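You operate a simulated robot arm through the tools that you are given. There is no shell and no other tool.

You run a simulated two-armed robot. Do the job below in one go: nothing can be reset, and whatever is moved stays where it is left.

JOB
Stop the pipe rig and shut its purple line.
Fine: black wheel shut, pump off, mains off, then the purple lever; in that order.

The check looks at the end state, three seconds after you hand in, the way a careful person would. Anything else that was tipped, shoved, dropped, spilled or broken makes it a failure.

ROBOT AND FRAMES
Two 7-joint arms with fingered hands on one trunk that stands fixed in place. Base frame: the origin is at the foot of the trunk, x ahead of it, y to its left, z up. Readings come in mm, degrees, newtons and seconds.
The left shoulder is at [20, 269, 1197], the right one opposite. Payload 5 kg a hand.
The TCP of each hand is the grasp point between the finger pads, 42 mm short of the fingertips. In the tool frame z runs along the fingers and y along their closing line. The gripper opens to 208 mm. The gripper's body begins 119 mm behind the TCP. The gripper is a hand of 4 fingers: y runs from the thumb to the fingers, the wrist lies at [0, 0, -317] in the tool frame.
Orientation is that of the tool frame in the base frame, as a unit quaternion [w, x, y, z]. With the fingers straight down and closing along the base's y, the tool's x points along the base's -x, its y along +y and its z along -z.

CONTROLS
- The arms move only by the tool nudge_tool. It takes "left_plan", "right_plan" or both (then of equal length, played together; a hand with none holds still); each is a list of rows, each a list of 6 numbers: the shift along the tool's x, y, z in units of 250 mm (1.0 is 250 mm), then the turn, a rotation vector about the tool's x, y, z in units of 45 degrees (1.0 is 45 degrees). In form: [[dx, dy, dz, ax, ay, az], ...]. A call has 1 to 20 rows; each row is the pose to reach, as a shift and turn from the pose commanded when the call began, along the tool's axes at that moment. A call with a number of a shift or a turn outside -1 to 1 is refused whole. Each row takes 0.2 s and may step no farther than 50 mm and 8.6 degrees from the row before; otherwise, the whole call is refused. A pose out of reach is approached as far as the arm can. The call stops where the force on the tool passes 40 N (or 10 N more than at its start, if that is more) or the arm is blocked; 0.2 s more then pass. In this call time passes only in rows, and 0.2 s behind the last. The reply holds the time, the measured pose of the TCP, the force on the tool along the base axes, the opening and the grip force, in the units named above and with some noise, with the torque about the TCP (base axes, N m) and any sound that the robot's microphone picked up, and new pictures: "pictures" is both (left out), scene, wrist or none (wrist: the cameras of the hands that moved).
- Cameras (640 x 400 px; columns grow to the right, rows downward): "scene" is now at [162.1, 9, 1498]; the picture's right is [0.10, -0.99, 0.00], its down [-0.20, -0.02, -0.98] and it looks along [0.97, 0.10, -0.20] (base axes); focal length 226 px, centre (320, 200). "left" rides on the left gripper at [-94, 1, -146] in its tool frame; the picture's right is [-0.01, -1.00, 0.00], its down [0.84, -0.01, -0.54] and it looks along [0.54, -0.01, 0.84] (tool axes); focal length 280 px, centre (320, 200). "right" rides on the right gripper at [93, 1, -146] in its tool frame; the picture's right is [-0.01, 1.00, 0.00], its down [-0.84, -0.01, -0.54] and it looks along [-0.54, -0.01, 0.84] (tool axes); focal length 280 px, centre (320, 200). There is no depth. A picture from a camera that has moved, and an enlarged one, comes with that camera's place and axes in the base frame and with its lens.
- raise_lower(by): slides the trunk up (or, below 0, down) by that many mm; the arms and the scene camera ride with it, the base frame stays. It gives what a move gives, with no picture.
- set_fingers(finger1, finger2, finger3, thumb_bend, hand): sets how far each is bent, from 0 (flat) to 100 (curled in); at 30 the hand is open as for a grip, at 70 the pads meet at the TCP. One left out holds its place. A second passes; each finger stops where it meets its share of the squeeze, and holds until it gets a number again. It is the only way to open and close the hand. It gives what a move gives, with no picture; readings hold the bend of each and the force on the fingers (four entries, about 0 where the hand has none), thumb and palm.
- pan_tilt(pan, tilt): turns the head with the scene camera to pan (to the left, within 80 degrees either way) and tilt (down, from -29 to 69), counted from straight ahead of the robot. It gives what a move gives, and a new picture of the scene camera.
- enlarge(camera, box): a new picture of the part [left, top, right, bottom] of that camera's present view, enlarged. No time passes.
- hand_in(): hands the job in; it is judged then, once.

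Nothing tells you positions but the pictures and the camera data. Unless the task says otherwise, let go and move clear before handing in.

The tools are called after ">>>" as a command line: name --argument value ..., lists and objects as JSON in quotes. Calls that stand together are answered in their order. nudge_tool: Moves the arms, as the interface text tells. Its arguments: {"type":"object","properties":{"left_plan":{"type":"array","items":{"type":"array","items":{"type":"number"}}},"right_plan":{"type":"array","items":{"type":"array","items":{"type":"number"}}},"pictures":{"type":"string","enum":["both","scene","wrist","none"]}},"required":[]} The other tools are called the same way: raise_lower (by) slides the trunk up or down; set_fingers (finger1, finger2, finger3, thumb_bend, hand) moves the fingers one by one; pan_tilt (pan, tilt) turns the head that bears the scene camera; enlarge (camera, box) takes an enlarged picture of a part of a camera's view; hand_in () hands the job in.

At the start:

```text
time: 0.0
left_tool_pos: [502.6, 271.1, 1531.9]
left_tcp_rot: [0.001, -0.065, 0.998, 0.0]
left_wrist_force: [0.4, 0.2, 0.1]
left_ft_torque: [0.02, 0.02, 0.01]
left_width: 207.7
left_finger_force: 0.0
left_shape: jaw
left_bend: [30.0, 30.0, 30.0, 30.0]
left_finger forces: [0.0, 0.1, 0.0, 0.0, 0.0, 0.1]
right_tool_pos: [548.7, -158.1, 1471.8]
right_tcp_rot: [0.0, -0.064, 0.998, 0.001]
right_wrist_force: [0.0, -0.1, 0.4]
right_ft_torque: [0.01, 0.01, -0.01]
right_width: 207.6
right_finger_force: 0.0
right_shape: jaw
right_bend: [30.0, 30.0, 30.0, 30.0]
right_finger forces: [0.0, 0.1, 0.0, 0.0, 0.0, 0.0]
trunk travel left (down, up): [-575.0, 46.0]
head pan, tilt: [5.9, 11.7]
```

scene: 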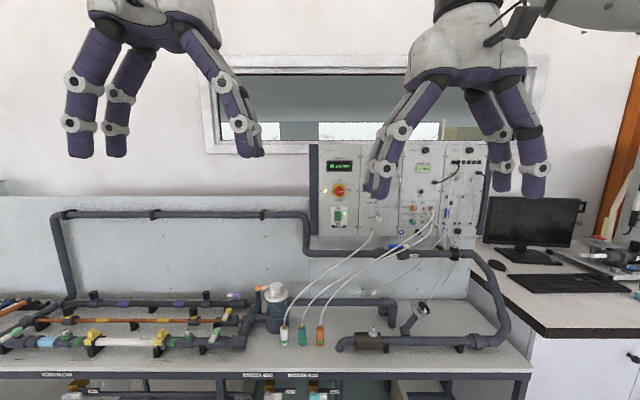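
right: 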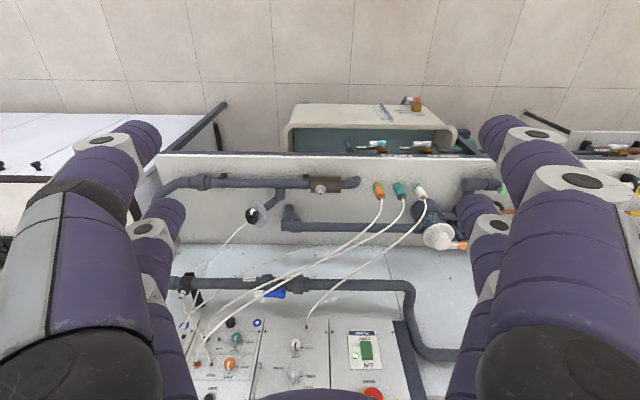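
left: 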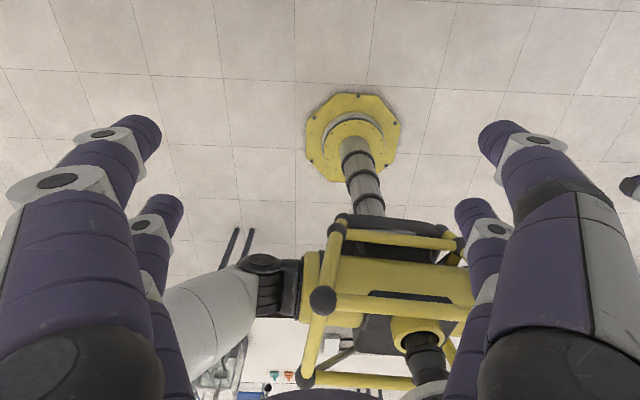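

I see a pipe rig on a bench with a control panel behind it that holds a red/yellow mains knob and a green pump switch. I'll enlarge parts of the view first to identify the black wheel, pump switch, mains switch and purple lever.

>>> enlarge --camera "scene" --box '[300, 130, 500, 255]'

>>> enlarge --camera "scene" --box '[0, 270, 260, 400]'

>>> enlarge --camera "scene" --box '[240, 250, 540, 400]'

>>> enlarge --camera "right" --box '[160, 150, 480, 400]'

```text
3.20 times, centred on (400, 192) of scene
camera zoom: at [162.1, 9.0, 1498.0], right [0.1, -0.99, 0.0], down [-0.2, -0.02, -0.98], along [0.97, 0.1, -0.2], focal length 723 px, centre (64, 224)
```

zoom: 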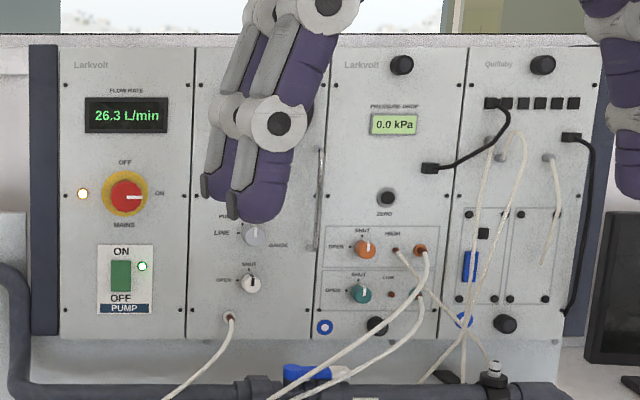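

```text
2.46 times, centred on (130, 335) of scene
camera zoom: at [162.1, 9.0, 1498.0], right [0.1, -0.99, 0.0], down [-0.2, -0.02, -0.98], along [0.97, 0.1, -0.2], focal length 556 px, centre (788, -132)
```

zoom: 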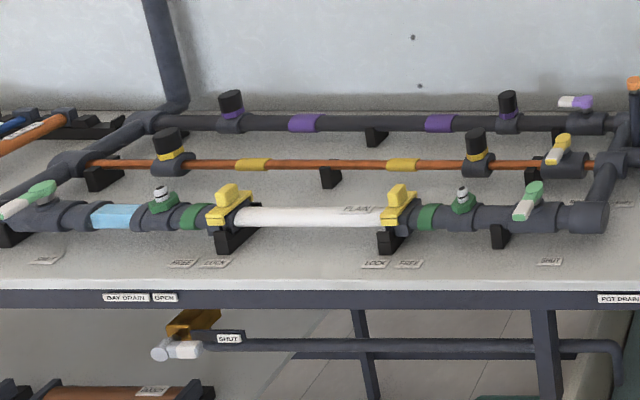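

```text
2.13 times, centred on (390, 325) of scene
camera zoom: at [162.1, 9.0, 1498.0], right [0.1, -0.99, 0.0], down [-0.2, -0.02, -0.98], along [0.97, 0.1, -0.2], focal length 482 px, centre (171, -67)
```

zoom: 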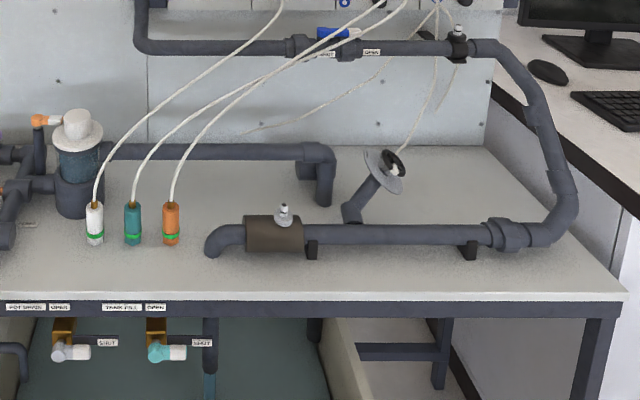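

```text
1.60 times, centred on (320, 275) of right
camera zoom: at [456.0, -168.9, 1619.3], right [-0.11, 0.99, 0.0], down [0.84, 0.1, 0.54], along [0.54, 0.06, -0.84], focal length 449 px, centre (320, 80)
```

zoom: 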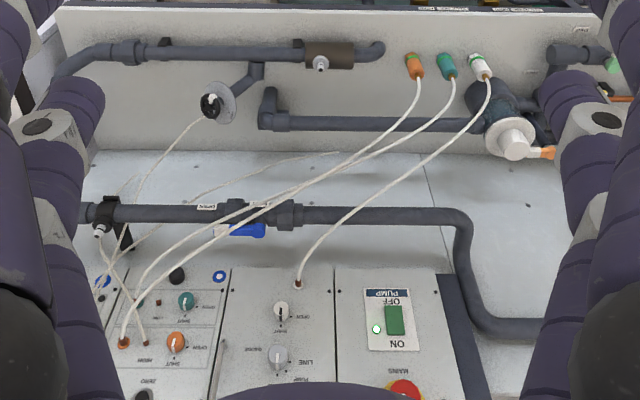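

The panel's mains knob and pump rocker are clear, and the purple line has a purple-handled lever at its right end. The black wheel is not yet certain, so I'll look around with the head.

>>> pan_tilt --pan 35 --tilt 35

>>> pan_tilt --pan 0 --tilt 40

>>> pan_tilt --pan -35 --tilt 30

```text
time: 0.9
left_tool_pos: [501.4, 271.7, 1533.0]
left_tcp_rot: [0.0, -0.065, 0.998, 0.0]
left_wrist_force: [0.0, 0.5, 0.0]
left_ft_torque: [0.02, -0.01, -0.01]
left_width: 207.7
left_finger_force: 0.1
left_shape: jaw
left_bend: [30.0, 30.0, 30.0, 30.0]
left_finger forces: [0.0, 0.0, 0.1, 0.0, 0.1, 0.0]
right_tool_pos: [548.5, -158.2, 1472.4]
right_tcp_rot: [0.0, -0.064, 0.998, 0.0]
right_wrist_force: [0.4, -0.1, 0.1]
right_ft_torque: [0.04, -0.01, -0.02]
right_width: 207.9
right_finger_force: 0.0
right_shape: jaw
right_bend: [30.0, 30.0, 30.0, 30.0]
right_finger forces: [0.0, 0.0, 0.0, 0.0, 0.0, 0.0]
trunk travel left (down, up): [-575.0, 46.0]
head pan, tilt: [35.0, 35.0]
camera scene: at [141.5, 49.9, 1460.7], right [0.57, -0.82, 0.0], down [-0.47, -0.33, -0.82], along [0.67, 0.47, -0.57], focal length 226 px, centre (320, 200)
```

scene: 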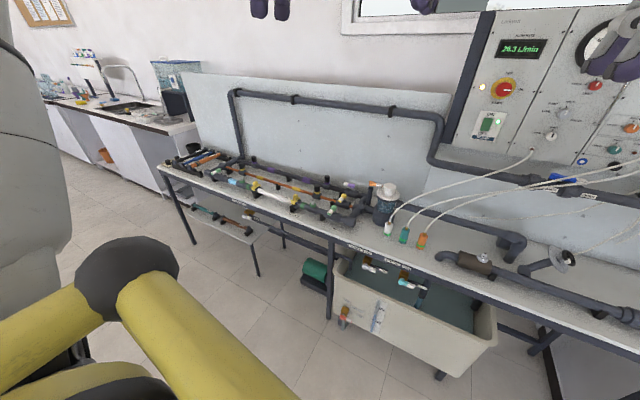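

```text
time: 1.9
left_tool_pos: [502.9, 271.6, 1532.1]
left_tcp_rot: [0.0, -0.065, 0.998, 0.001]
left_wrist_force: [0.3, -0.6, -1.0]
left_ft_torque: [0.0, 0.0, 0.01]
left_width: 207.9
left_finger_force: 0.1
left_shape: jaw
left_bend: [30.0, 30.0, 30.0, 30.0]
left_finger forces: [0.1, 0.1, 0.1, 0.0, 0.0, 0.0]
right_tool_pos: [549.0, -158.5, 1472.0]
right_tcp_rot: [0.0, -0.064, 0.998, 0.0]
right_wrist_force: [-0.2, -0.2, 0.2]
right_ft_torque: [0.01, 0.02, 0.01]
right_width: 207.7
right_finger_force: 0.0
right_shape: jaw
right_bend: [30.0, 30.0, 30.0, 30.0]
right_finger forces: [0.0, 0.0, 0.1, 0.1, 0.0, 0.0]
trunk travel left (down, up): [-575.0, 46.0]
head pan, tilt: [0.0, 40.0]
camera scene: at [154.4, -0.4, 1453.1], right [0.0, -1.0, 0.0], down [-0.64, 0.0, -0.77], along [0.77, 0.0, -0.64], focal length 226 px, centre (320, 200)
```

scene: 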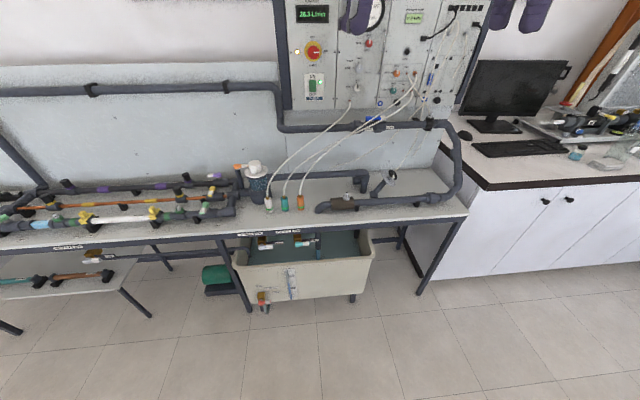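

```text
time: 3.0
left_tool_pos: [501.6, 271.2, 1532.7]
left_tcp_rot: [0.0, -0.064, 0.998, -0.001]
left_wrist_force: [0.2, -0.1, -0.1]
left_ft_torque: [-0.01, -0.01, 0.04]
left_width: 207.9
left_finger_force: 0.0
left_shape: jaw
left_bend: [30.0, 30.0, 30.0, 30.0]
left_finger forces: [0.1, 0.0, 0.0, 0.0, 0.0, 0.0]
right_tool_pos: [548.2, -158.5, 1471.7]
right_tcp_rot: [0.0, -0.065, 0.998, 0.0]
right_wrist_force: [1.0, 0.3, 0.0]
right_ft_torque: [0.0, 0.0, 0.0]
right_width: 207.6
right_finger_force: 0.2
right_shape: jaw
right_bend: [30.0, 30.0, 30.0, 30.0]
right_finger forces: [0.0, 0.0, 0.0, 0.0, 0.1, 0.0]
trunk travel left (down, up): [-575.0, 46.0]
head pan, tilt: [-35.0, 30.0]
camera scene: at [143.5, -52.3, 1468.4], right [-0.57, -0.82, 0.0], down [-0.41, 0.29, -0.87], along [0.71, -0.5, -0.5], focal length 226 px, centre (320, 200)
```

scene: 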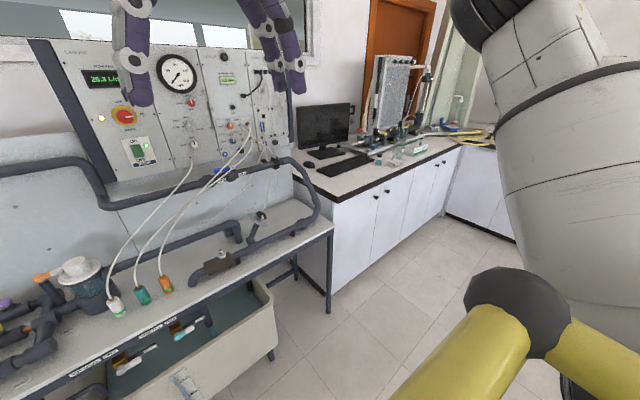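

The disc with a black hub on the inclined stub over the bench pipe could be the black flow-control handwheel. I'll enlarge it from several angles.

>>> enlarge --camera "right" --box '[210, 160, 330, 235]'

>>> enlarge --camera "scene" --box '[180, 170, 340, 270]'

>>> enlarge --camera "scene" --box '[340, 50, 520, 170]'

>>> pan_tilt --pan -10 --tilt 20

>>> enlarge --camera "scene" --box '[260, 200, 420, 300]'

>>> enlarge --camera "scene" --box '[200, 80, 400, 205]'

```text
5.33 times, centred on (270, 198) of right
camera zoom: at [456.0, -168.9, 1619.3], right [-0.11, 0.99, 0.0], down [0.84, 0.1, 0.54], along [0.54, 0.06, -0.84], focal length 1495 px, centre (587, 213)
```

zoom: 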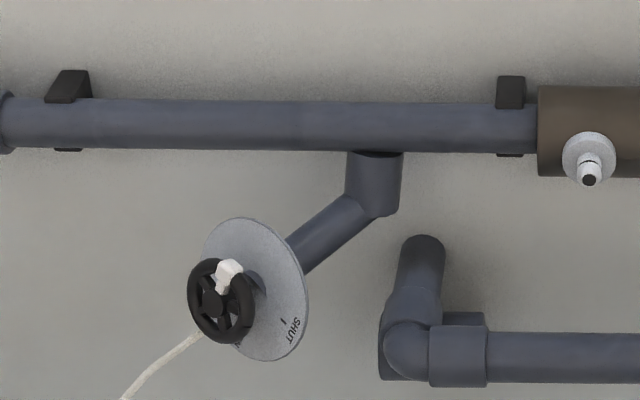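

```text
4.00 times, centred on (260, 220) of scene
camera zoom: at [143.5, -52.3, 1468.4], right [-0.57, -0.82, 0.0], down [-0.41, 0.29, -0.87], along [0.71, -0.5, -0.5], focal length 904 px, centre (560, 120)
```

zoom: 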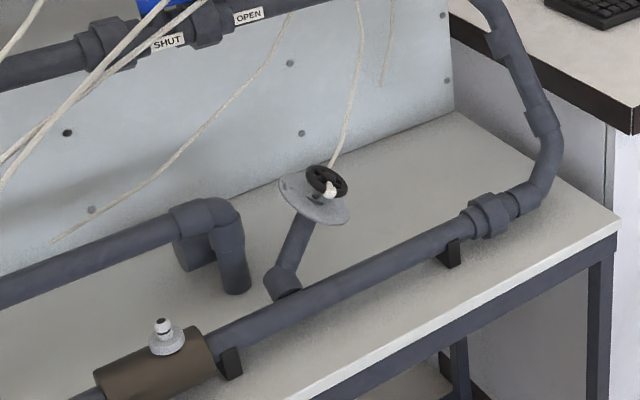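

```text
3.33 times, centred on (430, 110) of scene
camera zoom: at [143.5, -52.3, 1468.4], right [-0.57, -0.82, 0.0], down [-0.41, 0.29, -0.87], along [0.71, -0.5, -0.5], focal length 753 px, centre (-47, 500)
```

zoom: 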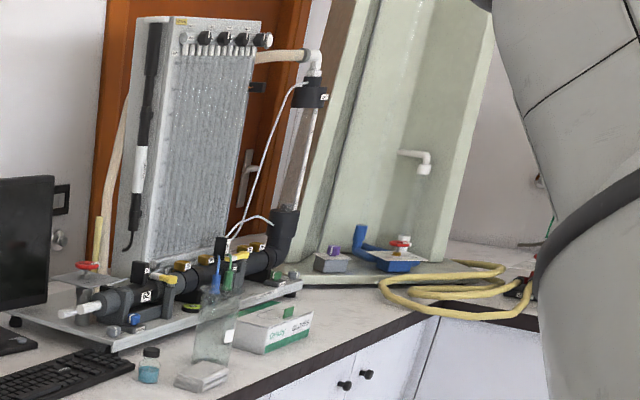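

```text
time: 3.9
left_tool_pos: [502.8, 270.6, 1534.0]
left_tcp_rot: [-0.001, -0.066, 0.998, 0.0]
left_wrist_force: [0.2, 0.9, 0.7]
left_ft_torque: [0.01, 0.02, 0.01]
left_width: 207.9
left_finger_force: 0.0
left_shape: jaw
left_bend: [30.0, 30.0, 30.0, 30.0]
left_finger forces: [0.0, 0.0, 0.0, 0.1, 0.1, 0.0]
right_tool_pos: [549.2, -158.4, 1471.3]
right_tcp_rot: [0.0, -0.065, 0.998, -0.001]
right_wrist_force: [-0.6, -0.7, 0.1]
right_ft_torque: [0.01, 0.0, 0.0]
right_width: 207.8
right_finger_force: 0.0
right_shape: jaw
right_bend: [30.0, 30.0, 30.0, 30.0]
right_finger forces: [0.1, 0.0, 0.1, 0.0, 0.0, 0.0]
trunk travel left (down, up): [-575.0, 46.0]
head pan, tilt: [-10.0, 20.0]
camera scene: at [161.1, -16.8, 1484.5], right [-0.17, -0.98, 0.0], down [-0.34, 0.06, -0.94], along [0.93, -0.16, -0.34], focal length 226 px, centre (320, 200)
```

scene: 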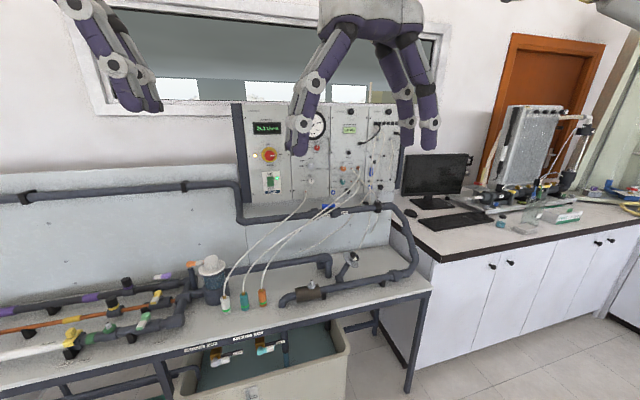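

```text
4.00 times, centred on (340, 250) of scene
camera zoom: at [161.1, -16.8, 1484.5], right [-0.17, -0.98, 0.0], down [-0.34, 0.06, -0.94], along [0.93, -0.16, -0.34], focal length 904 px, centre (240, 0)
```

zoom: 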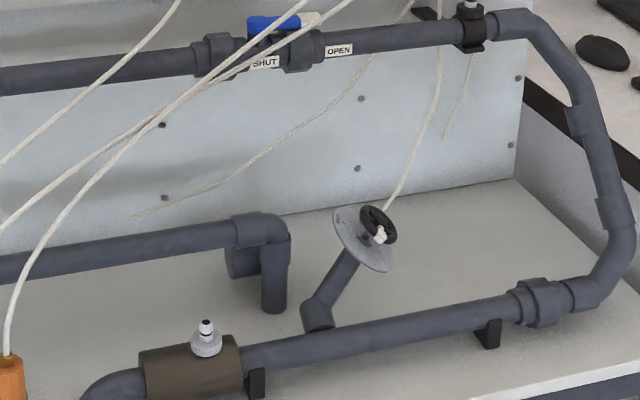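

```text
3.20 times, centred on (300, 142) of scene
camera zoom: at [161.1, -16.8, 1484.5], right [-0.17, -0.98, 0.0], down [-0.34, 0.06, -0.94], along [0.93, -0.16, -0.34], focal length 723 px, centre (384, 384)
```

zoom: 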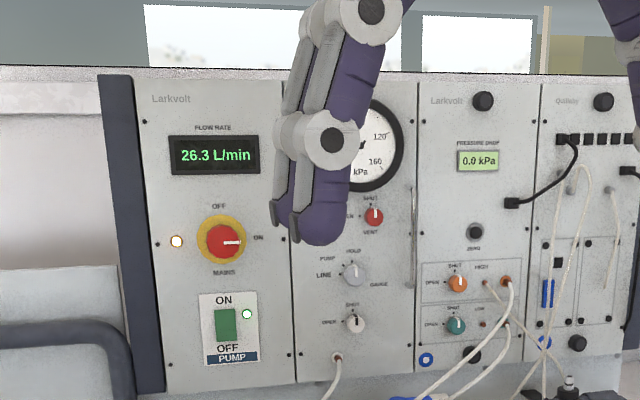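

The black wheel is a small spoked handwheel on an inclined spindle in front of a SHUT/OPEN dial plate, at about [1025, -332, 873]. Pump rocker is about [1155, 30, 1221], mains knob about [1140, 25, 1340], and the purple lever about [1128, 545, 800]. I'll lower the trunk a little and bring the right hand toward the wheel for a close look.

>>> raise_lower --by -85

>>> nudge_tool --right_plan '[[-0.088, -0.081, 0.091, -0.038, -0.042, 0], [-0.176, -0.161, 0.181, -0.076, -0.084, 0], [-0.264, -0.242, 0.272, -0.114, -0.125, 0], [-0.352, -0.322, 0.363, -0.153, -0.167, 0], [-0.44, -0.403, 0.454, -0.191, -0.209, 0], [-0.528, -0.483, 0.544, -0.229, -0.25, 0], [-0.616, -0.564, 0.635, -0.267, -0.292, 0], [-0.704, -0.644, 0.726, -0.305, -0.334, 0]]' --pictures "both"

```text
time: 5.1
left_tool_pos: [500.9, 270.4, 1449.2]
left_tcp_rot: [0.0, -0.064, 0.998, 0.0]
left_wrist_force: [-0.9, -0.1, 0.2]
left_ft_torque: [-0.01, -0.06, -0.01]
left_width: 207.8
left_finger_force: 0.0
left_shape: jaw
left_bend: [30.0, 30.0, 30.0, 30.0]
left_finger forces: [0.0, 0.0, 0.1, 0.0, 0.0, 0.0]
right_tool_pos: [549.1, -157.5, 1386.9]
right_tcp_rot: [0.001, -0.064, 0.998, 0.0]
right_wrist_force: [-0.1, 0.4, -0.1]
right_ft_torque: [-0.01, -0.02, -0.03]
right_width: 207.9
right_finger_force: 0.1
right_shape: jaw
right_bend: [30.0, 30.0, 30.0, 30.0]
right_finger forces: [0.0, 0.0, 0.1, 0.0, 0.1, 0.0]
trunk travel left (down, up): [-490.0, 131.0]
head pan, tilt: [-10.0, 20.0]
```

```text
time: 6.9
left_tool_pos: [503.4, 269.1, 1447.4]
left_tcp_rot: [-0.001, -0.064, 0.998, 0.0]
left_wrist_force: [0.3, -0.4, -0.6]
left_ft_torque: [0.19, 0.1, 0.01]
left_width: 208.1
left_finger_force: 0.0
left_shape: jaw
left_bend: [30.0, 30.0, 30.0, 30.0]
left_finger forces: [0.0, 0.0, 0.1, 0.1, 0.1, 0.0]
right_tool_pos: [746.4, -297.2, 1205.9]
right_tcp_rot: [0.123, -0.063, 0.982, 0.127]
right_wrist_force: [0.1, -0.9, 0.1]
right_ft_torque: [0.09, 0.04, 0.06]
right_width: 207.5
right_finger_force: 0.0
right_shape: jaw
right_bend: [30.0, 30.0, 30.0, 30.0]
right_finger forces: [0.0, 0.0, 0.0, 0.1, 0.1, 0.0]
trunk travel left (down, up): [-490.0, 131.0]
head pan, tilt: [-10.0, 20.0]
camera scene: at [163.9, -17.7, 1399.0], right [-0.17, -0.98, 0.0], down [-0.34, 0.06, -0.94], along [0.93, -0.16, -0.34], focal length 226 px, centre (320, 200)
camera right: at [622.2, -344.2, 1319.6], right [-0.14, 0.96, 0.24], down [0.69, -0.08, 0.72], along [0.71, 0.27, -0.65], focal length 280 px, centre (320, 200)
```

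scene: 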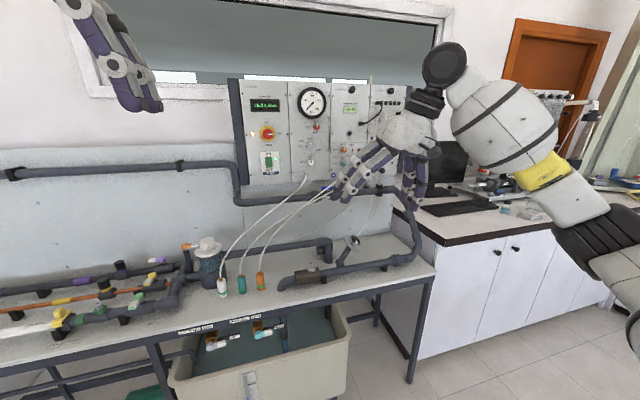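
right: 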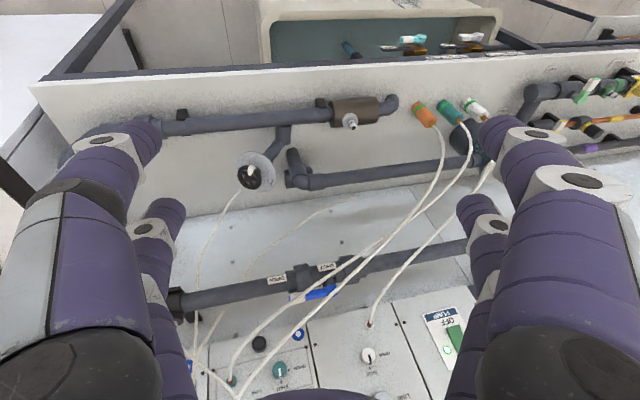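

The hand moved as expected. I'll zoom onto the wheel from both cameras to get its pose and pointer.

>>> enlarge --camera "right" --box '[210, 130, 306, 190]'

>>> enlarge --camera "scene" --box '[310, 220, 390, 270]'

>>> enlarge --camera "scene" --box '[230, 70, 410, 190]'

```text
6.67 times, centred on (258, 160) of right
camera zoom: at [622.2, -344.2, 1319.6], right [-0.14, 0.96, 0.24], down [0.69, -0.08, 0.72], along [0.71, 0.27, -0.65], focal length 1869 px, centre (733, 467)
```

zoom: 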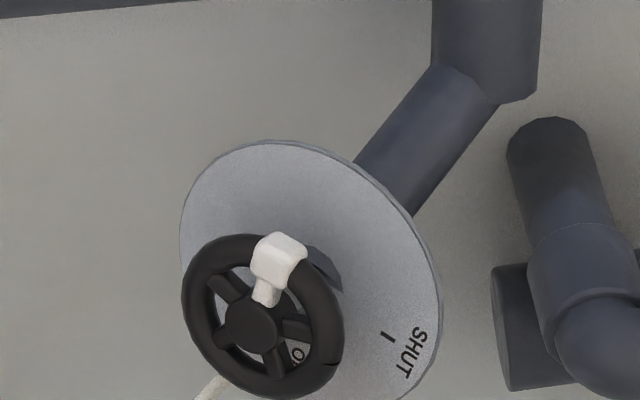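

```text
8.00 times, centred on (350, 245) of scene
camera zoom: at [163.9, -17.7, 1399.0], right [-0.17, -0.98, 0.0], down [-0.34, 0.06, -0.94], along [0.93, -0.16, -0.34], focal length 1808 px, centre (80, -160)
```

zoom: 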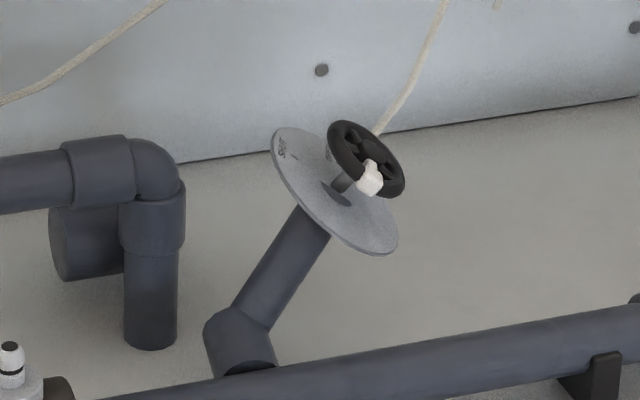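

```text
3.33 times, centred on (320, 130) of scene
camera zoom: at [163.9, -17.7, 1399.0], right [-0.17, -0.98, 0.0], down [-0.34, 0.06, -0.94], along [0.93, -0.16, -0.34], focal length 753 px, centre (320, 433)
```

zoom: 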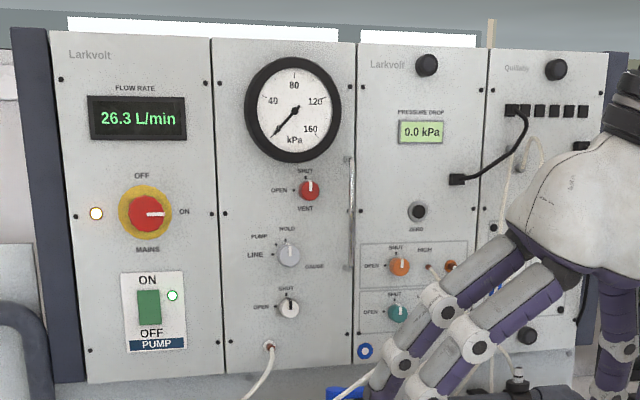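

The handwheel's white pointer sits on the robot's side, and the SHUT tick lies about 105° clockwise of it (seen from outside). I'll bring the right hand closer, tilted toward the wheel axis, to get a detailed look before gripping.

>>> nudge_tool --right_plan '[[-0.071, -0.082, 0.121, -0.031, -0.04, 0], [-0.142, -0.164, 0.241, -0.063, -0.079, 0], [-0.213, -0.245, 0.362, -0.094, -0.119, 0], [-0.284, -0.327, 0.483, -0.126, -0.159, 0], [-0.355, -0.409, 0.603, -0.157, -0.198, 0], [-0.426, -0.491, 0.724, -0.188, -0.238, 0], [-0.497, -0.572, 0.844, -0.22, -0.277, 0], [-0.568, -0.654, 0.965, -0.251, -0.317, 0]]' --pictures "both"

>>> pan_tilt --pan -20 --tilt 25

>>> enlarge --camera "scene" --box '[240, 130, 400, 230]'

>>> enlarge --camera "right" --box '[220, 120, 380, 220]'

```text
time: 8.7
left_tool_pos: [503.4, 270.6, 1447.5]
left_tcp_rot: [0.0, -0.064, 0.998, 0.0]
left_wrist_force: [0.8, -0.4, -0.9]
left_ft_torque: [0.06, 0.13, -0.01]
left_width: 207.7
left_finger_force: 0.1
left_shape: jaw
left_bend: [30.0, 30.0, 30.0, 30.0]
left_finger forces: [0.0, 0.0, 0.1, 0.1, 0.0, 0.0]
right_tool_pos: [960.7, -374.1, 978.6]
right_tcp_rot: [0.237, -0.059, 0.942, 0.231]
right_wrist_force: [0.6, -0.2, 1.0]
right_ft_torque: [0.02, 0.08, 0.04]
right_width: 208.1
right_finger_force: 0.0
right_shape: jaw
right_bend: [30.0, 30.0, 30.0, 30.0]
right_finger forces: [0.1, 0.1, 0.0, 0.0, 0.1, 0.0]
trunk travel left (down, up): [-490.0, 131.0]
head pan, tilt: [-10.0, 20.0]
camera scene: at [164.0, -17.0, 1399.0], right [-0.17, -0.98, 0.0], down [-0.34, 0.06, -0.94], along [0.93, -0.16, -0.34], focal length 226 px, centre (320, 200)
camera right: at [816.9, -441.7, 1050.0], right [-0.21, 0.89, 0.41], down [0.52, -0.26, 0.82], along [0.83, 0.38, -0.41], focal length 280 px, centre (320, 200)
```

scene: 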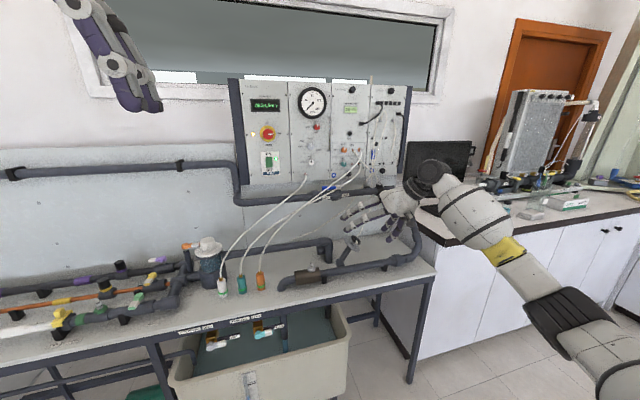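
right: 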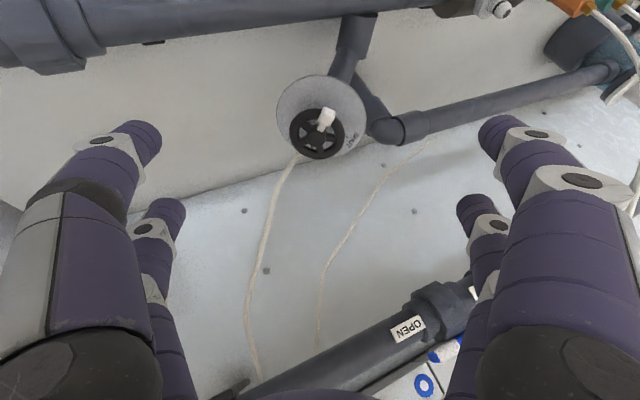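

```text
time: 9.4
left_tool_pos: [502.8, 269.4, 1449.0]
left_tcp_rot: [0.0, -0.065, 0.998, 0.001]
left_wrist_force: [0.7, 0.7, 0.1]
left_ft_torque: [0.0, 0.05, 0.01]
left_width: 208.0
left_finger_force: 0.0
left_shape: jaw
left_bend: [30.0, 30.0, 30.0, 30.0]
left_finger forces: [0.1, 0.0, 0.0, 0.1, 0.0, 0.1]
right_tool_pos: [960.5, -375.1, 978.7]
right_tcp_rot: [0.236, -0.058, 0.943, 0.229]
right_wrist_force: [0.0, -0.1, -0.1]
right_ft_torque: [0.04, -0.03, 0.03]
right_width: 208.1
right_finger_force: 0.0
right_shape: jaw
right_bend: [30.0, 30.0, 30.0, 30.0]
right_finger forces: [0.0, 0.1, 0.1, 0.0, 0.0, 0.0]
trunk travel left (down, up): [-490.0, 131.0]
head pan, tilt: [-20.0, 25.0]
camera scene: at [158.6, -32.1, 1391.1], right [-0.34, -0.94, 0.0], down [-0.4, 0.14, -0.91], along [0.85, -0.31, -0.42], focal length 226 px, centre (320, 200)
```

scene: 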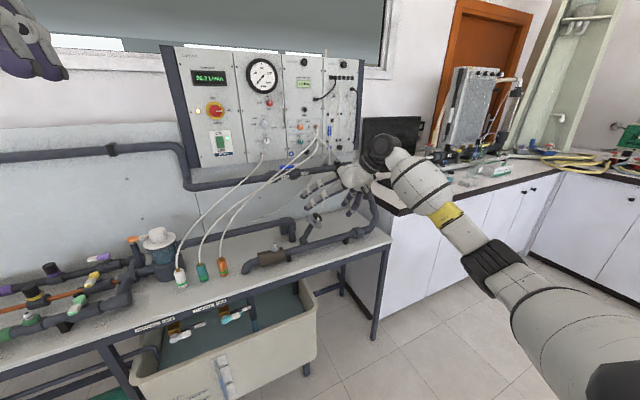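

```text
4.00 times, centred on (320, 180) of scene
camera zoom: at [158.6, -32.1, 1391.1], right [-0.34, -0.94, 0.0], down [-0.4, 0.14, -0.91], along [0.85, -0.31, -0.42], focal length 904 px, centre (320, 280)
```

zoom: 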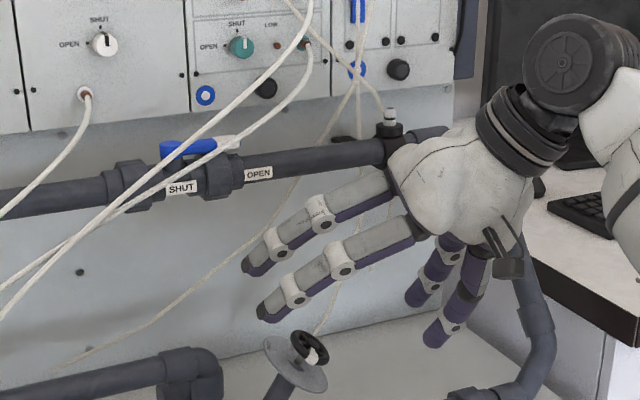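

```text
4.00 times, centred on (300, 170) of right
camera zoom: at [816.3, -441.5, 1050.5], right [-0.21, 0.89, 0.41], down [0.52, -0.26, 0.81], along [0.83, 0.38, -0.41], focal length 1122 px, centre (400, 320)
```

zoom: 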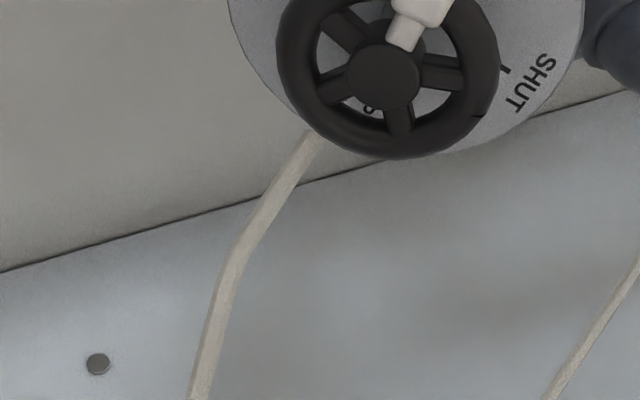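

The close view shows the wheel, its white pointer block and the SHUT tick clearly, and a thin tube passing on the far right side of the wheel that I should avoid. I'll check which finger is which by bending some of the right hand's fingers in free space.

>>> set_fingers --hand "right" --finger1 55 --thumb_bend 45

>>> enlarge --camera "right" --box '[0, 0, 640, 400]'

>>> enlarge --camera "scene" --box '[280, 140, 408, 220]'

```text
time: 10.4
left_tool_pos: [502.5, 271.2, 1448.8]
left_tcp_rot: [0.0, -0.064, 0.998, -0.001]
left_wrist_force: [-0.2, 0.1, -1.0]
left_ft_torque: [0.02, 0.0, 0.0]
left_width: 208.2
left_finger_force: 0.0
left_shape: jaw
left_bend: [30.0, 30.0, 30.0, 30.0]
left_finger forces: [0.0, 0.1, 0.0, 0.1, 0.1, 0.0]
right_tool_pos: [961.1, -376.0, 979.4]
right_tcp_rot: [0.236, -0.059, 0.942, 0.23]
right_wrist_force: [-0.1, 0.6, 1.1]
right_ft_torque: [0.01, -0.02, 0.01]
right_width: 113.7
right_finger_force: 0.1
right_shape: fingers
right_bend: [55.0, 30.0, 30.0, 45.0]
right_finger forces: [0.0, 0.0, 0.1, 0.0, 0.0, 0.1]
trunk travel left (down, up): [-490.0, 131.0]
head pan, tilt: [-20.0, 25.0]
```

```text
1.00 times, centred on (320, 200) of right (not enlarged: the box is as wide or as high as the picture)
camera zoom: at [816.2, -441.5, 1050.6], right [-0.21, 0.89, 0.41], down [0.52, -0.26, 0.81], along [0.83, 0.38, -0.41], focal length 280 px, centre (320, 200)
```

zoom: 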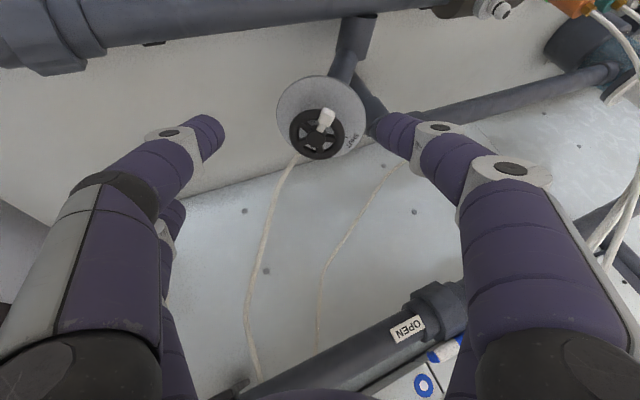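

```text
5.00 times, centred on (344, 180) of scene
camera zoom: at [158.2, -32.0, 1391.1], right [-0.34, -0.94, 0.0], down [-0.4, 0.14, -0.91], along [0.85, -0.31, -0.42], focal length 1130 px, centre (200, 300)
```

zoom: 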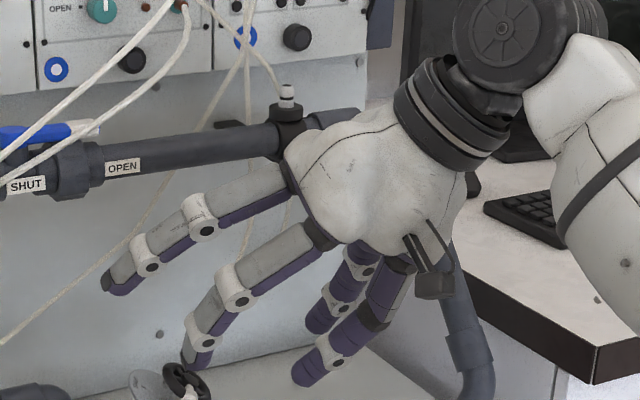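

Finger1 is the +x/+y digit and the thumb is the +x/-y digit. I'll zoom fully on the wheel and its white block.

>>> enlarge --camera "right" --box '[264, 70, 376, 140]'

>>> enlarge --camera "right" --box '[284, 95, 348, 135]'

>>> enlarge --camera "scene" --box '[294, 202, 342, 232]'

```text
5.71 times, centred on (320, 105) of right
camera zoom: at [816.2, -441.5, 1050.6], right [-0.21, 0.89, 0.41], down [0.52, -0.26, 0.81], along [0.83, 0.38, -0.41], focal length 1602 px, centre (320, 743)
```

zoom: 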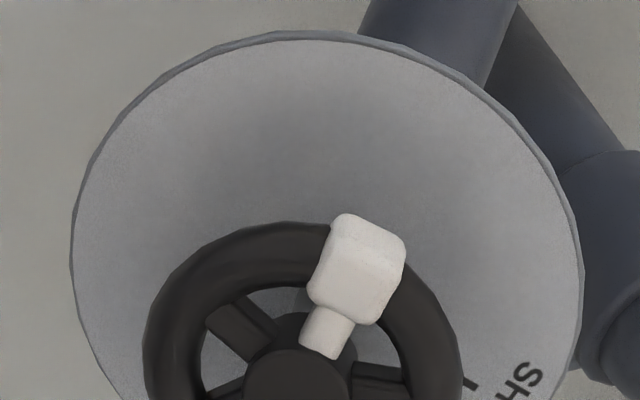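

```text
10.00 times, centred on (316, 115) of right
camera zoom: at [816.2, -441.5, 1050.6], right [-0.21, 0.89, 0.41], down [0.52, -0.26, 0.81], along [0.83, 0.38, -0.41], focal length 2804 px, centre (360, 1050)
```

zoom: 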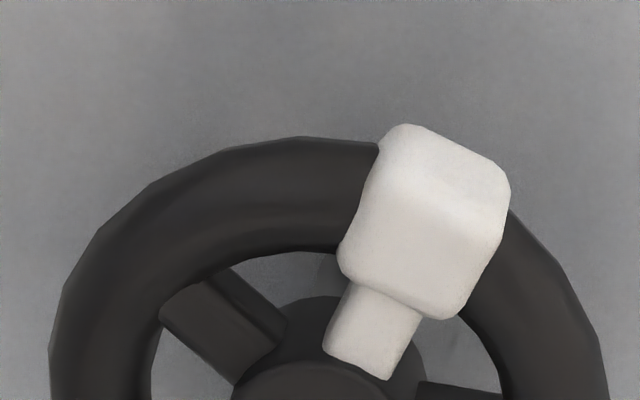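

```text
13.33 times, centred on (318, 217) of scene
camera zoom: at [158.2, -32.0, 1391.1], right [-0.34, -0.94, 0.0], down [-0.4, 0.14, -0.91], along [0.85, -0.31, -0.42], focal length 3012 px, centre (347, -27)
```

zoom: 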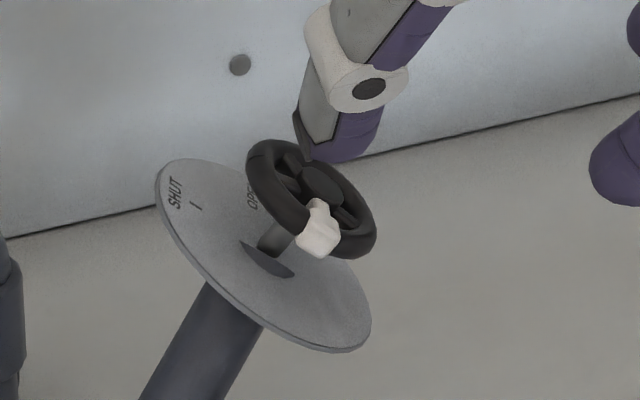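

The wheel's spindle points up, right and slightly toward me; the pointer is near 169° and SHUT near 66°, so it closes about 103° clockwise. I'll turn the hand to a standoff pose for pinching the rim with finger1 and thumb, set both to the same bend, and look again.

>>> nudge_tool --right_plan '[[0.005, -0.016, 0.003, -0.031, -0.109, -0.022], [0.01, -0.032, 0.005, -0.063, -0.217, -0.044], [0.016, -0.048, 0.008, -0.094, -0.326, -0.067], [0.021, -0.064, 0.01, -0.1256, -0.4347, -0.0888]]' --pictures "none"

>>> set_fingers --hand "right" --finger1 48 --thumb_bend 48

>>> enlarge --camera "right" --box '[0, 0, 640, 400]'

>>> enlarge --camera "scene" --box '[270, 150, 382, 220]'

```text
time: 11.4
left_tool_pos: [502.3, 270.8, 1448.2]
left_tcp_rot: [0.0, -0.063, 0.998, 0.0]
left_wrist_force: [0.3, 0.0, 0.0]
left_ft_torque: [0.02, 0.04, 0.0]
left_width: 208.1
left_finger_force: 0.1
left_shape: jaw
left_bend: [30.0, 30.0, 30.0, 30.0]
left_finger forces: [0.0, 0.0, 0.1, 0.1, 0.0, 0.1]
right_tool_pos: [961.2, -387.3, 967.7]
right_tcp_rot: [0.399, -0.064, 0.873, 0.275]
right_wrist_force: [0.1, -0.1, 1.3]
right_ft_torque: [-0.02, 0.07, -0.01]
right_width: 113.5
right_finger_force: 0.2
right_shape: fingers
right_bend: [55.0, 30.0, 30.0, 45.0]
right_finger forces: [0.1, 0.1, 0.0, 0.0, 0.0, 0.0]
trunk travel left (down, up): [-490.0, 131.0]
head pan, tilt: [-20.0, 25.0]
```

```text
time: 12.4
left_tool_pos: [502.1, 271.0, 1447.2]
left_tcp_rot: [0.0, -0.065, 0.998, 0.0]
left_wrist_force: [-0.9, -0.5, -0.6]
left_ft_torque: [0.0, 0.0, -0.01]
left_width: 208.0
left_finger_force: 0.0
left_shape: jaw
left_bend: [30.0, 30.0, 30.0, 30.0]
left_finger forces: [0.1, 0.0, 0.0, 0.0, 0.0, 0.0]
right_tool_pos: [960.4, -385.7, 967.0]
right_tcp_rot: [0.398, -0.063, 0.873, 0.275]
right_wrist_force: [1.0, 0.2, -0.2]
right_ft_torque: [-0.02, 0.0, -0.01]
right_width: 123.3
right_finger_force: 0.0
right_shape: fingers
right_bend: [48.0, 30.0, 30.0, 48.0]
right_finger forces: [0.0, 0.0, 0.0, 0.1, 0.0, 0.1]
trunk travel left (down, up): [-490.0, 131.0]
head pan, tilt: [-20.0, 25.0]
```

```text
1.00 times, centred on (320, 200) of right (not enlarged: the box is as wide or as high as the picture)
camera zoom: at [800.3, -454.2, 978.4], right [-0.32, 0.84, 0.44], down [0.22, -0.39, 0.9], along [0.92, 0.38, -0.06], focal length 280 px, centre (320, 200)
```

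zoom: 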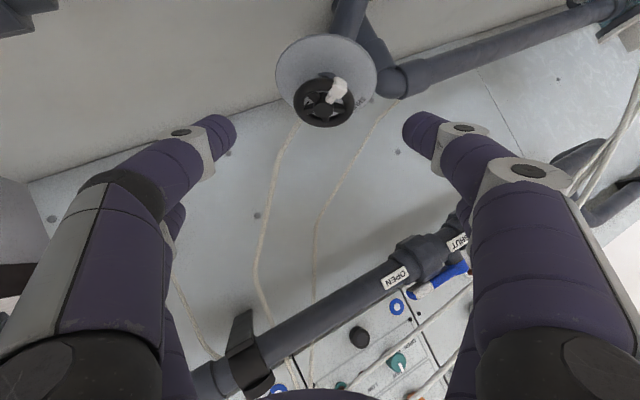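

```text
5.71 times, centred on (326, 185) of scene
camera zoom: at [158.2, -32.0, 1391.1], right [-0.34, -0.94, 0.0], down [-0.4, 0.14, -0.91], along [0.85, -0.31, -0.42], focal length 1291 px, centre (286, 286)
```

zoom: 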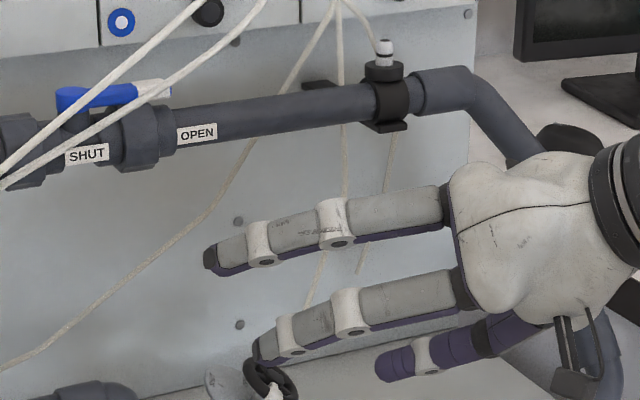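

The wheel is nearly where predicted in the wrist view, centred between thumb and finger1. I'll measure it more finely before moving in.

>>> enlarge --camera "right" --box '[272, 60, 384, 130]'

>>> enlarge --camera "scene" --box '[294, 195, 358, 235]'

```text
5.71 times, centred on (328, 95) of right
camera zoom: at [800.3, -454.2, 978.4], right [-0.32, 0.84, 0.44], down [0.22, -0.39, 0.9], along [0.92, 0.38, -0.06], focal length 1602 px, centre (274, 800)
```

zoom: 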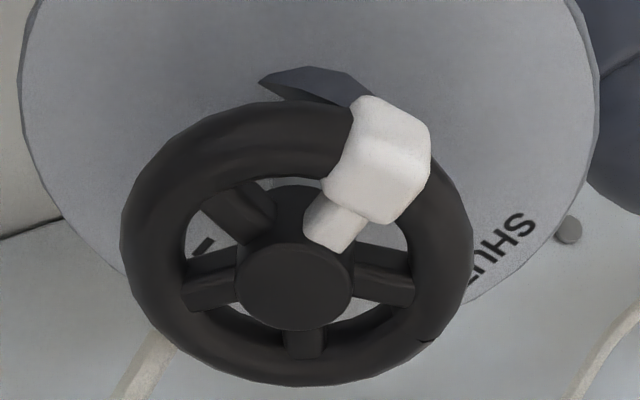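

```text
10.00 times, centred on (326, 215) of scene
camera zoom: at [158.2, -32.0, 1391.1], right [-0.34, -0.94, 0.0], down [-0.4, 0.14, -0.91], along [0.85, -0.31, -0.42], focal length 2259 px, centre (260, 50)
```

zoom: 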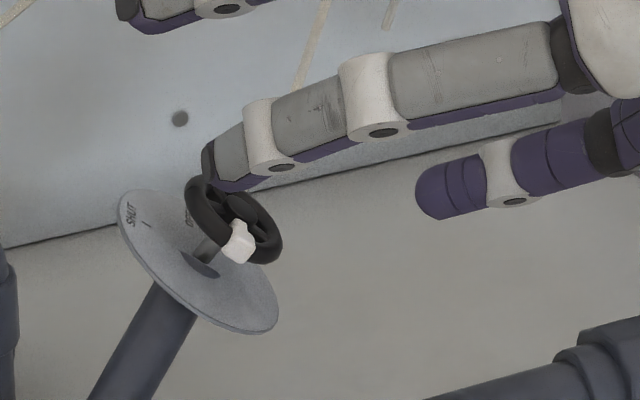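

In the tool frame, the rim centre lies at about (33, 3, 103) mm, so I'll advance about 71 mm along the fingers to straddle the rim. Then I'll check the view before closing.

>>> nudge_tool --right_plan '[[0, 0.003, 0.071, 0, 0, 0], [0, 0.006, 0.142, 0, 0, 0], [0, 0.009, 0.213, 0, 0, 0], [0, 0.012, 0.284, 0, 0, 0]]' --pictures "wrist"

>>> enlarge --camera "scene" --box '[294, 195, 358, 235]'

>>> enlarge --camera "right" --box '[224, 70, 416, 190]'

```text
time: 13.4
left_tool_pos: [502.9, 271.1, 1448.2]
left_tcp_rot: [0.001, -0.064, 0.998, 0.0]
left_wrist_force: [-0.3, 0.3, -0.6]
left_ft_torque: [0.0, 0.06, -0.01]
left_width: 208.1
left_finger_force: 0.1
left_shape: jaw
left_bend: [30.0, 30.0, 30.0, 30.0]
left_finger forces: [0.0, 0.0, 0.1, 0.0, 0.1, 0.0]
right_tool_pos: [1006.9, -347.0, 929.5]
right_tcp_rot: [0.397, -0.063, 0.873, 0.274]
right_wrist_force: [-0.1, -0.7, -0.8]
right_ft_torque: [-0.01, 0.03, 0.02]
right_width: 123.3
right_finger_force: 0.1
right_shape: fingers
right_bend: [48.0, 30.0, 30.0, 48.0]
right_finger forces: [0.0, 0.0, 0.1, 0.0, 0.1, 0.1]
trunk travel left (down, up): [-490.0, 131.0]
head pan, tilt: [-20.0, 25.0]
camera right: at [846.3, -414.2, 941.3], right [-0.32, 0.84, 0.44], down [0.22, -0.39, 0.9], along [0.92, 0.38, -0.06], focal length 280 px, centre (320, 200)
```

right: 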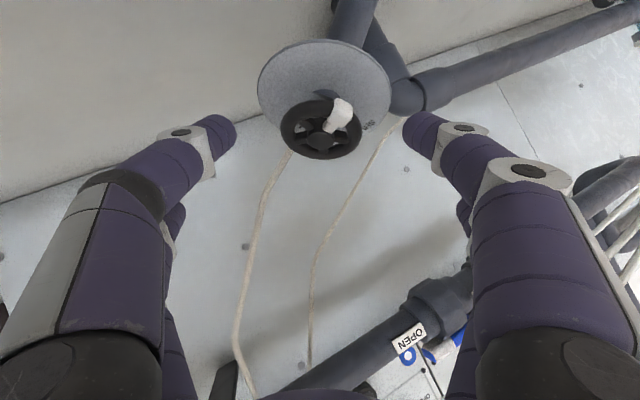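

```text
10.00 times, centred on (326, 215) of scene
camera zoom: at [158.4, -32.0, 1391.0], right [-0.34, -0.94, 0.0], down [-0.4, 0.14, -0.91], along [0.85, -0.31, -0.42], focal length 2259 px, centre (260, 50)
```

zoom: 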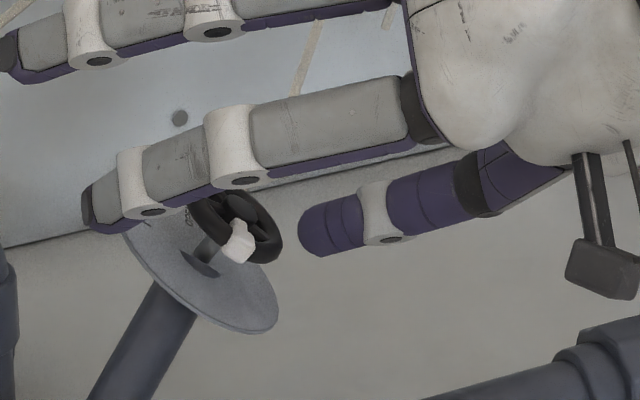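

```text
3.33 times, centred on (320, 130) of right
camera zoom: at [846.3, -414.2, 941.3], right [-0.32, 0.84, 0.44], down [0.22, -0.39, 0.9], along [0.92, 0.38, -0.06], focal length 935 px, centre (320, 433)
```

zoom: 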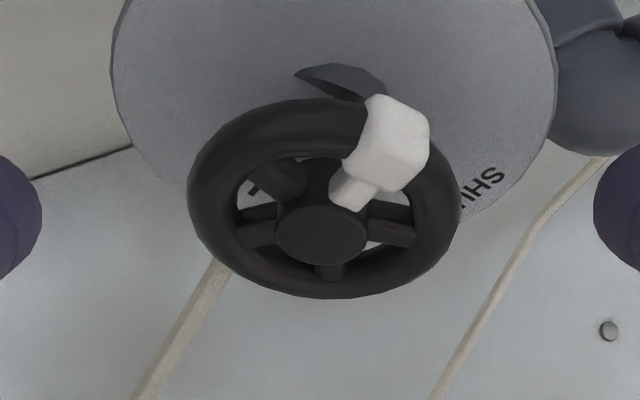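

The rim is centred between thumb and finger1 as planned. I'll close those two digits on it.

>>> set_fingers --hand "right" --finger1 72 --thumb_bend 72

>>> enlarge --camera "right" --box '[0, 0, 640, 400]'

>>> enlarge --camera "right" --box '[224, 70, 416, 190]'

>>> enlarge --camera "scene" --box '[294, 195, 358, 235]'

```text
time: 14.4
left_tool_pos: [503.7, 269.6, 1447.2]
left_tcp_rot: [-0.002, -0.065, 0.998, -0.001]
left_wrist_force: [-0.6, -0.2, 0.5]
left_ft_torque: [-0.01, 0.0, 0.0]
left_width: 208.1
left_finger_force: 0.1
left_shape: jaw
left_bend: [30.0, 30.0, 30.0, 30.0]
left_finger forces: [0.0, 0.0, 0.0, 0.1, 0.0, 0.1]
right_tool_pos: [1007.5, -350.3, 928.9]
right_tcp_rot: [0.398, -0.062, 0.874, 0.274]
right_wrist_force: [10.6, -10.6, -5.5]
right_ft_torque: [-0.35, -0.42, -0.19]
right_width: 58.1
right_finger_force: 14.8
right_shape: fingers
right_bend: [59.0, 30.0, 30.0, 66.0]
right_finger forces: [7.3, 0.1, 0.0, 0.1, 22.6, 0.0]
trunk travel left (down, up): [-490.0, 131.0]
head pan, tilt: [-20.0, 25.0]
```

```text
1.00 times, centred on (320, 200) of right (not enlarged: the box is as wide or as high as the picture)
camera zoom: at [846.7, -415.6, 940.4], right [-0.32, 0.84, 0.44], down [0.22, -0.39, 0.9], along [0.92, 0.38, -0.06], focal length 280 px, centre (320, 200)
```

zoom: 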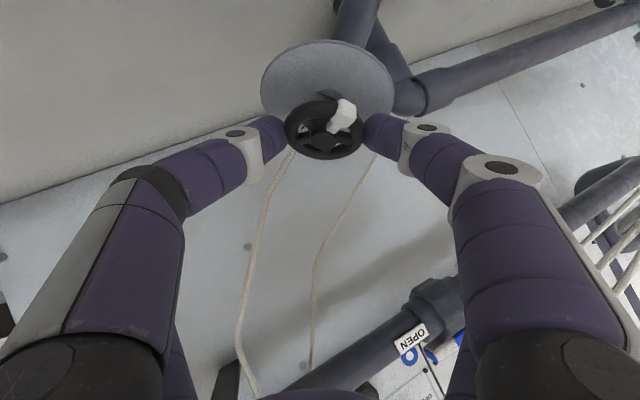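

```text
3.33 times, centred on (320, 130) of right
camera zoom: at [846.7, -415.6, 940.4], right [-0.32, 0.84, 0.44], down [0.22, -0.39, 0.9], along [0.92, 0.38, -0.06], focal length 935 px, centre (320, 433)
```

zoom: 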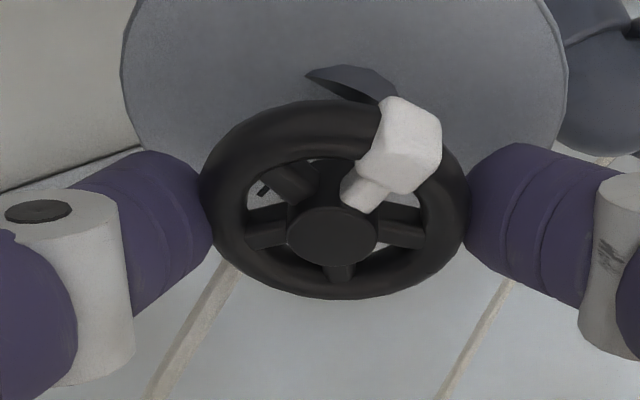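

```text
10.00 times, centred on (326, 215) of scene
camera zoom: at [159.2, -32.8, 1390.9], right [-0.34, -0.94, 0.0], down [-0.4, 0.15, -0.91], along [0.85, -0.31, -0.42], focal length 2259 px, centre (260, 50)
```

zoom: 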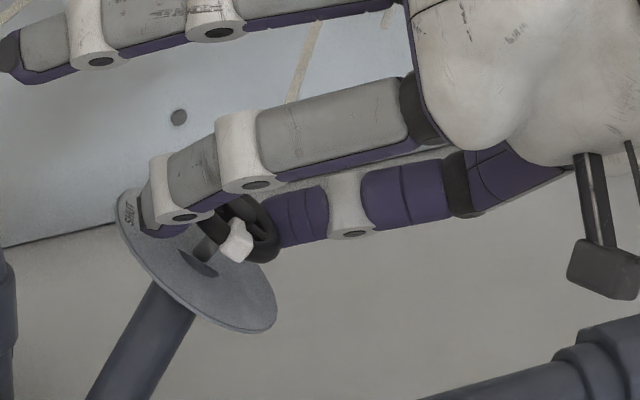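

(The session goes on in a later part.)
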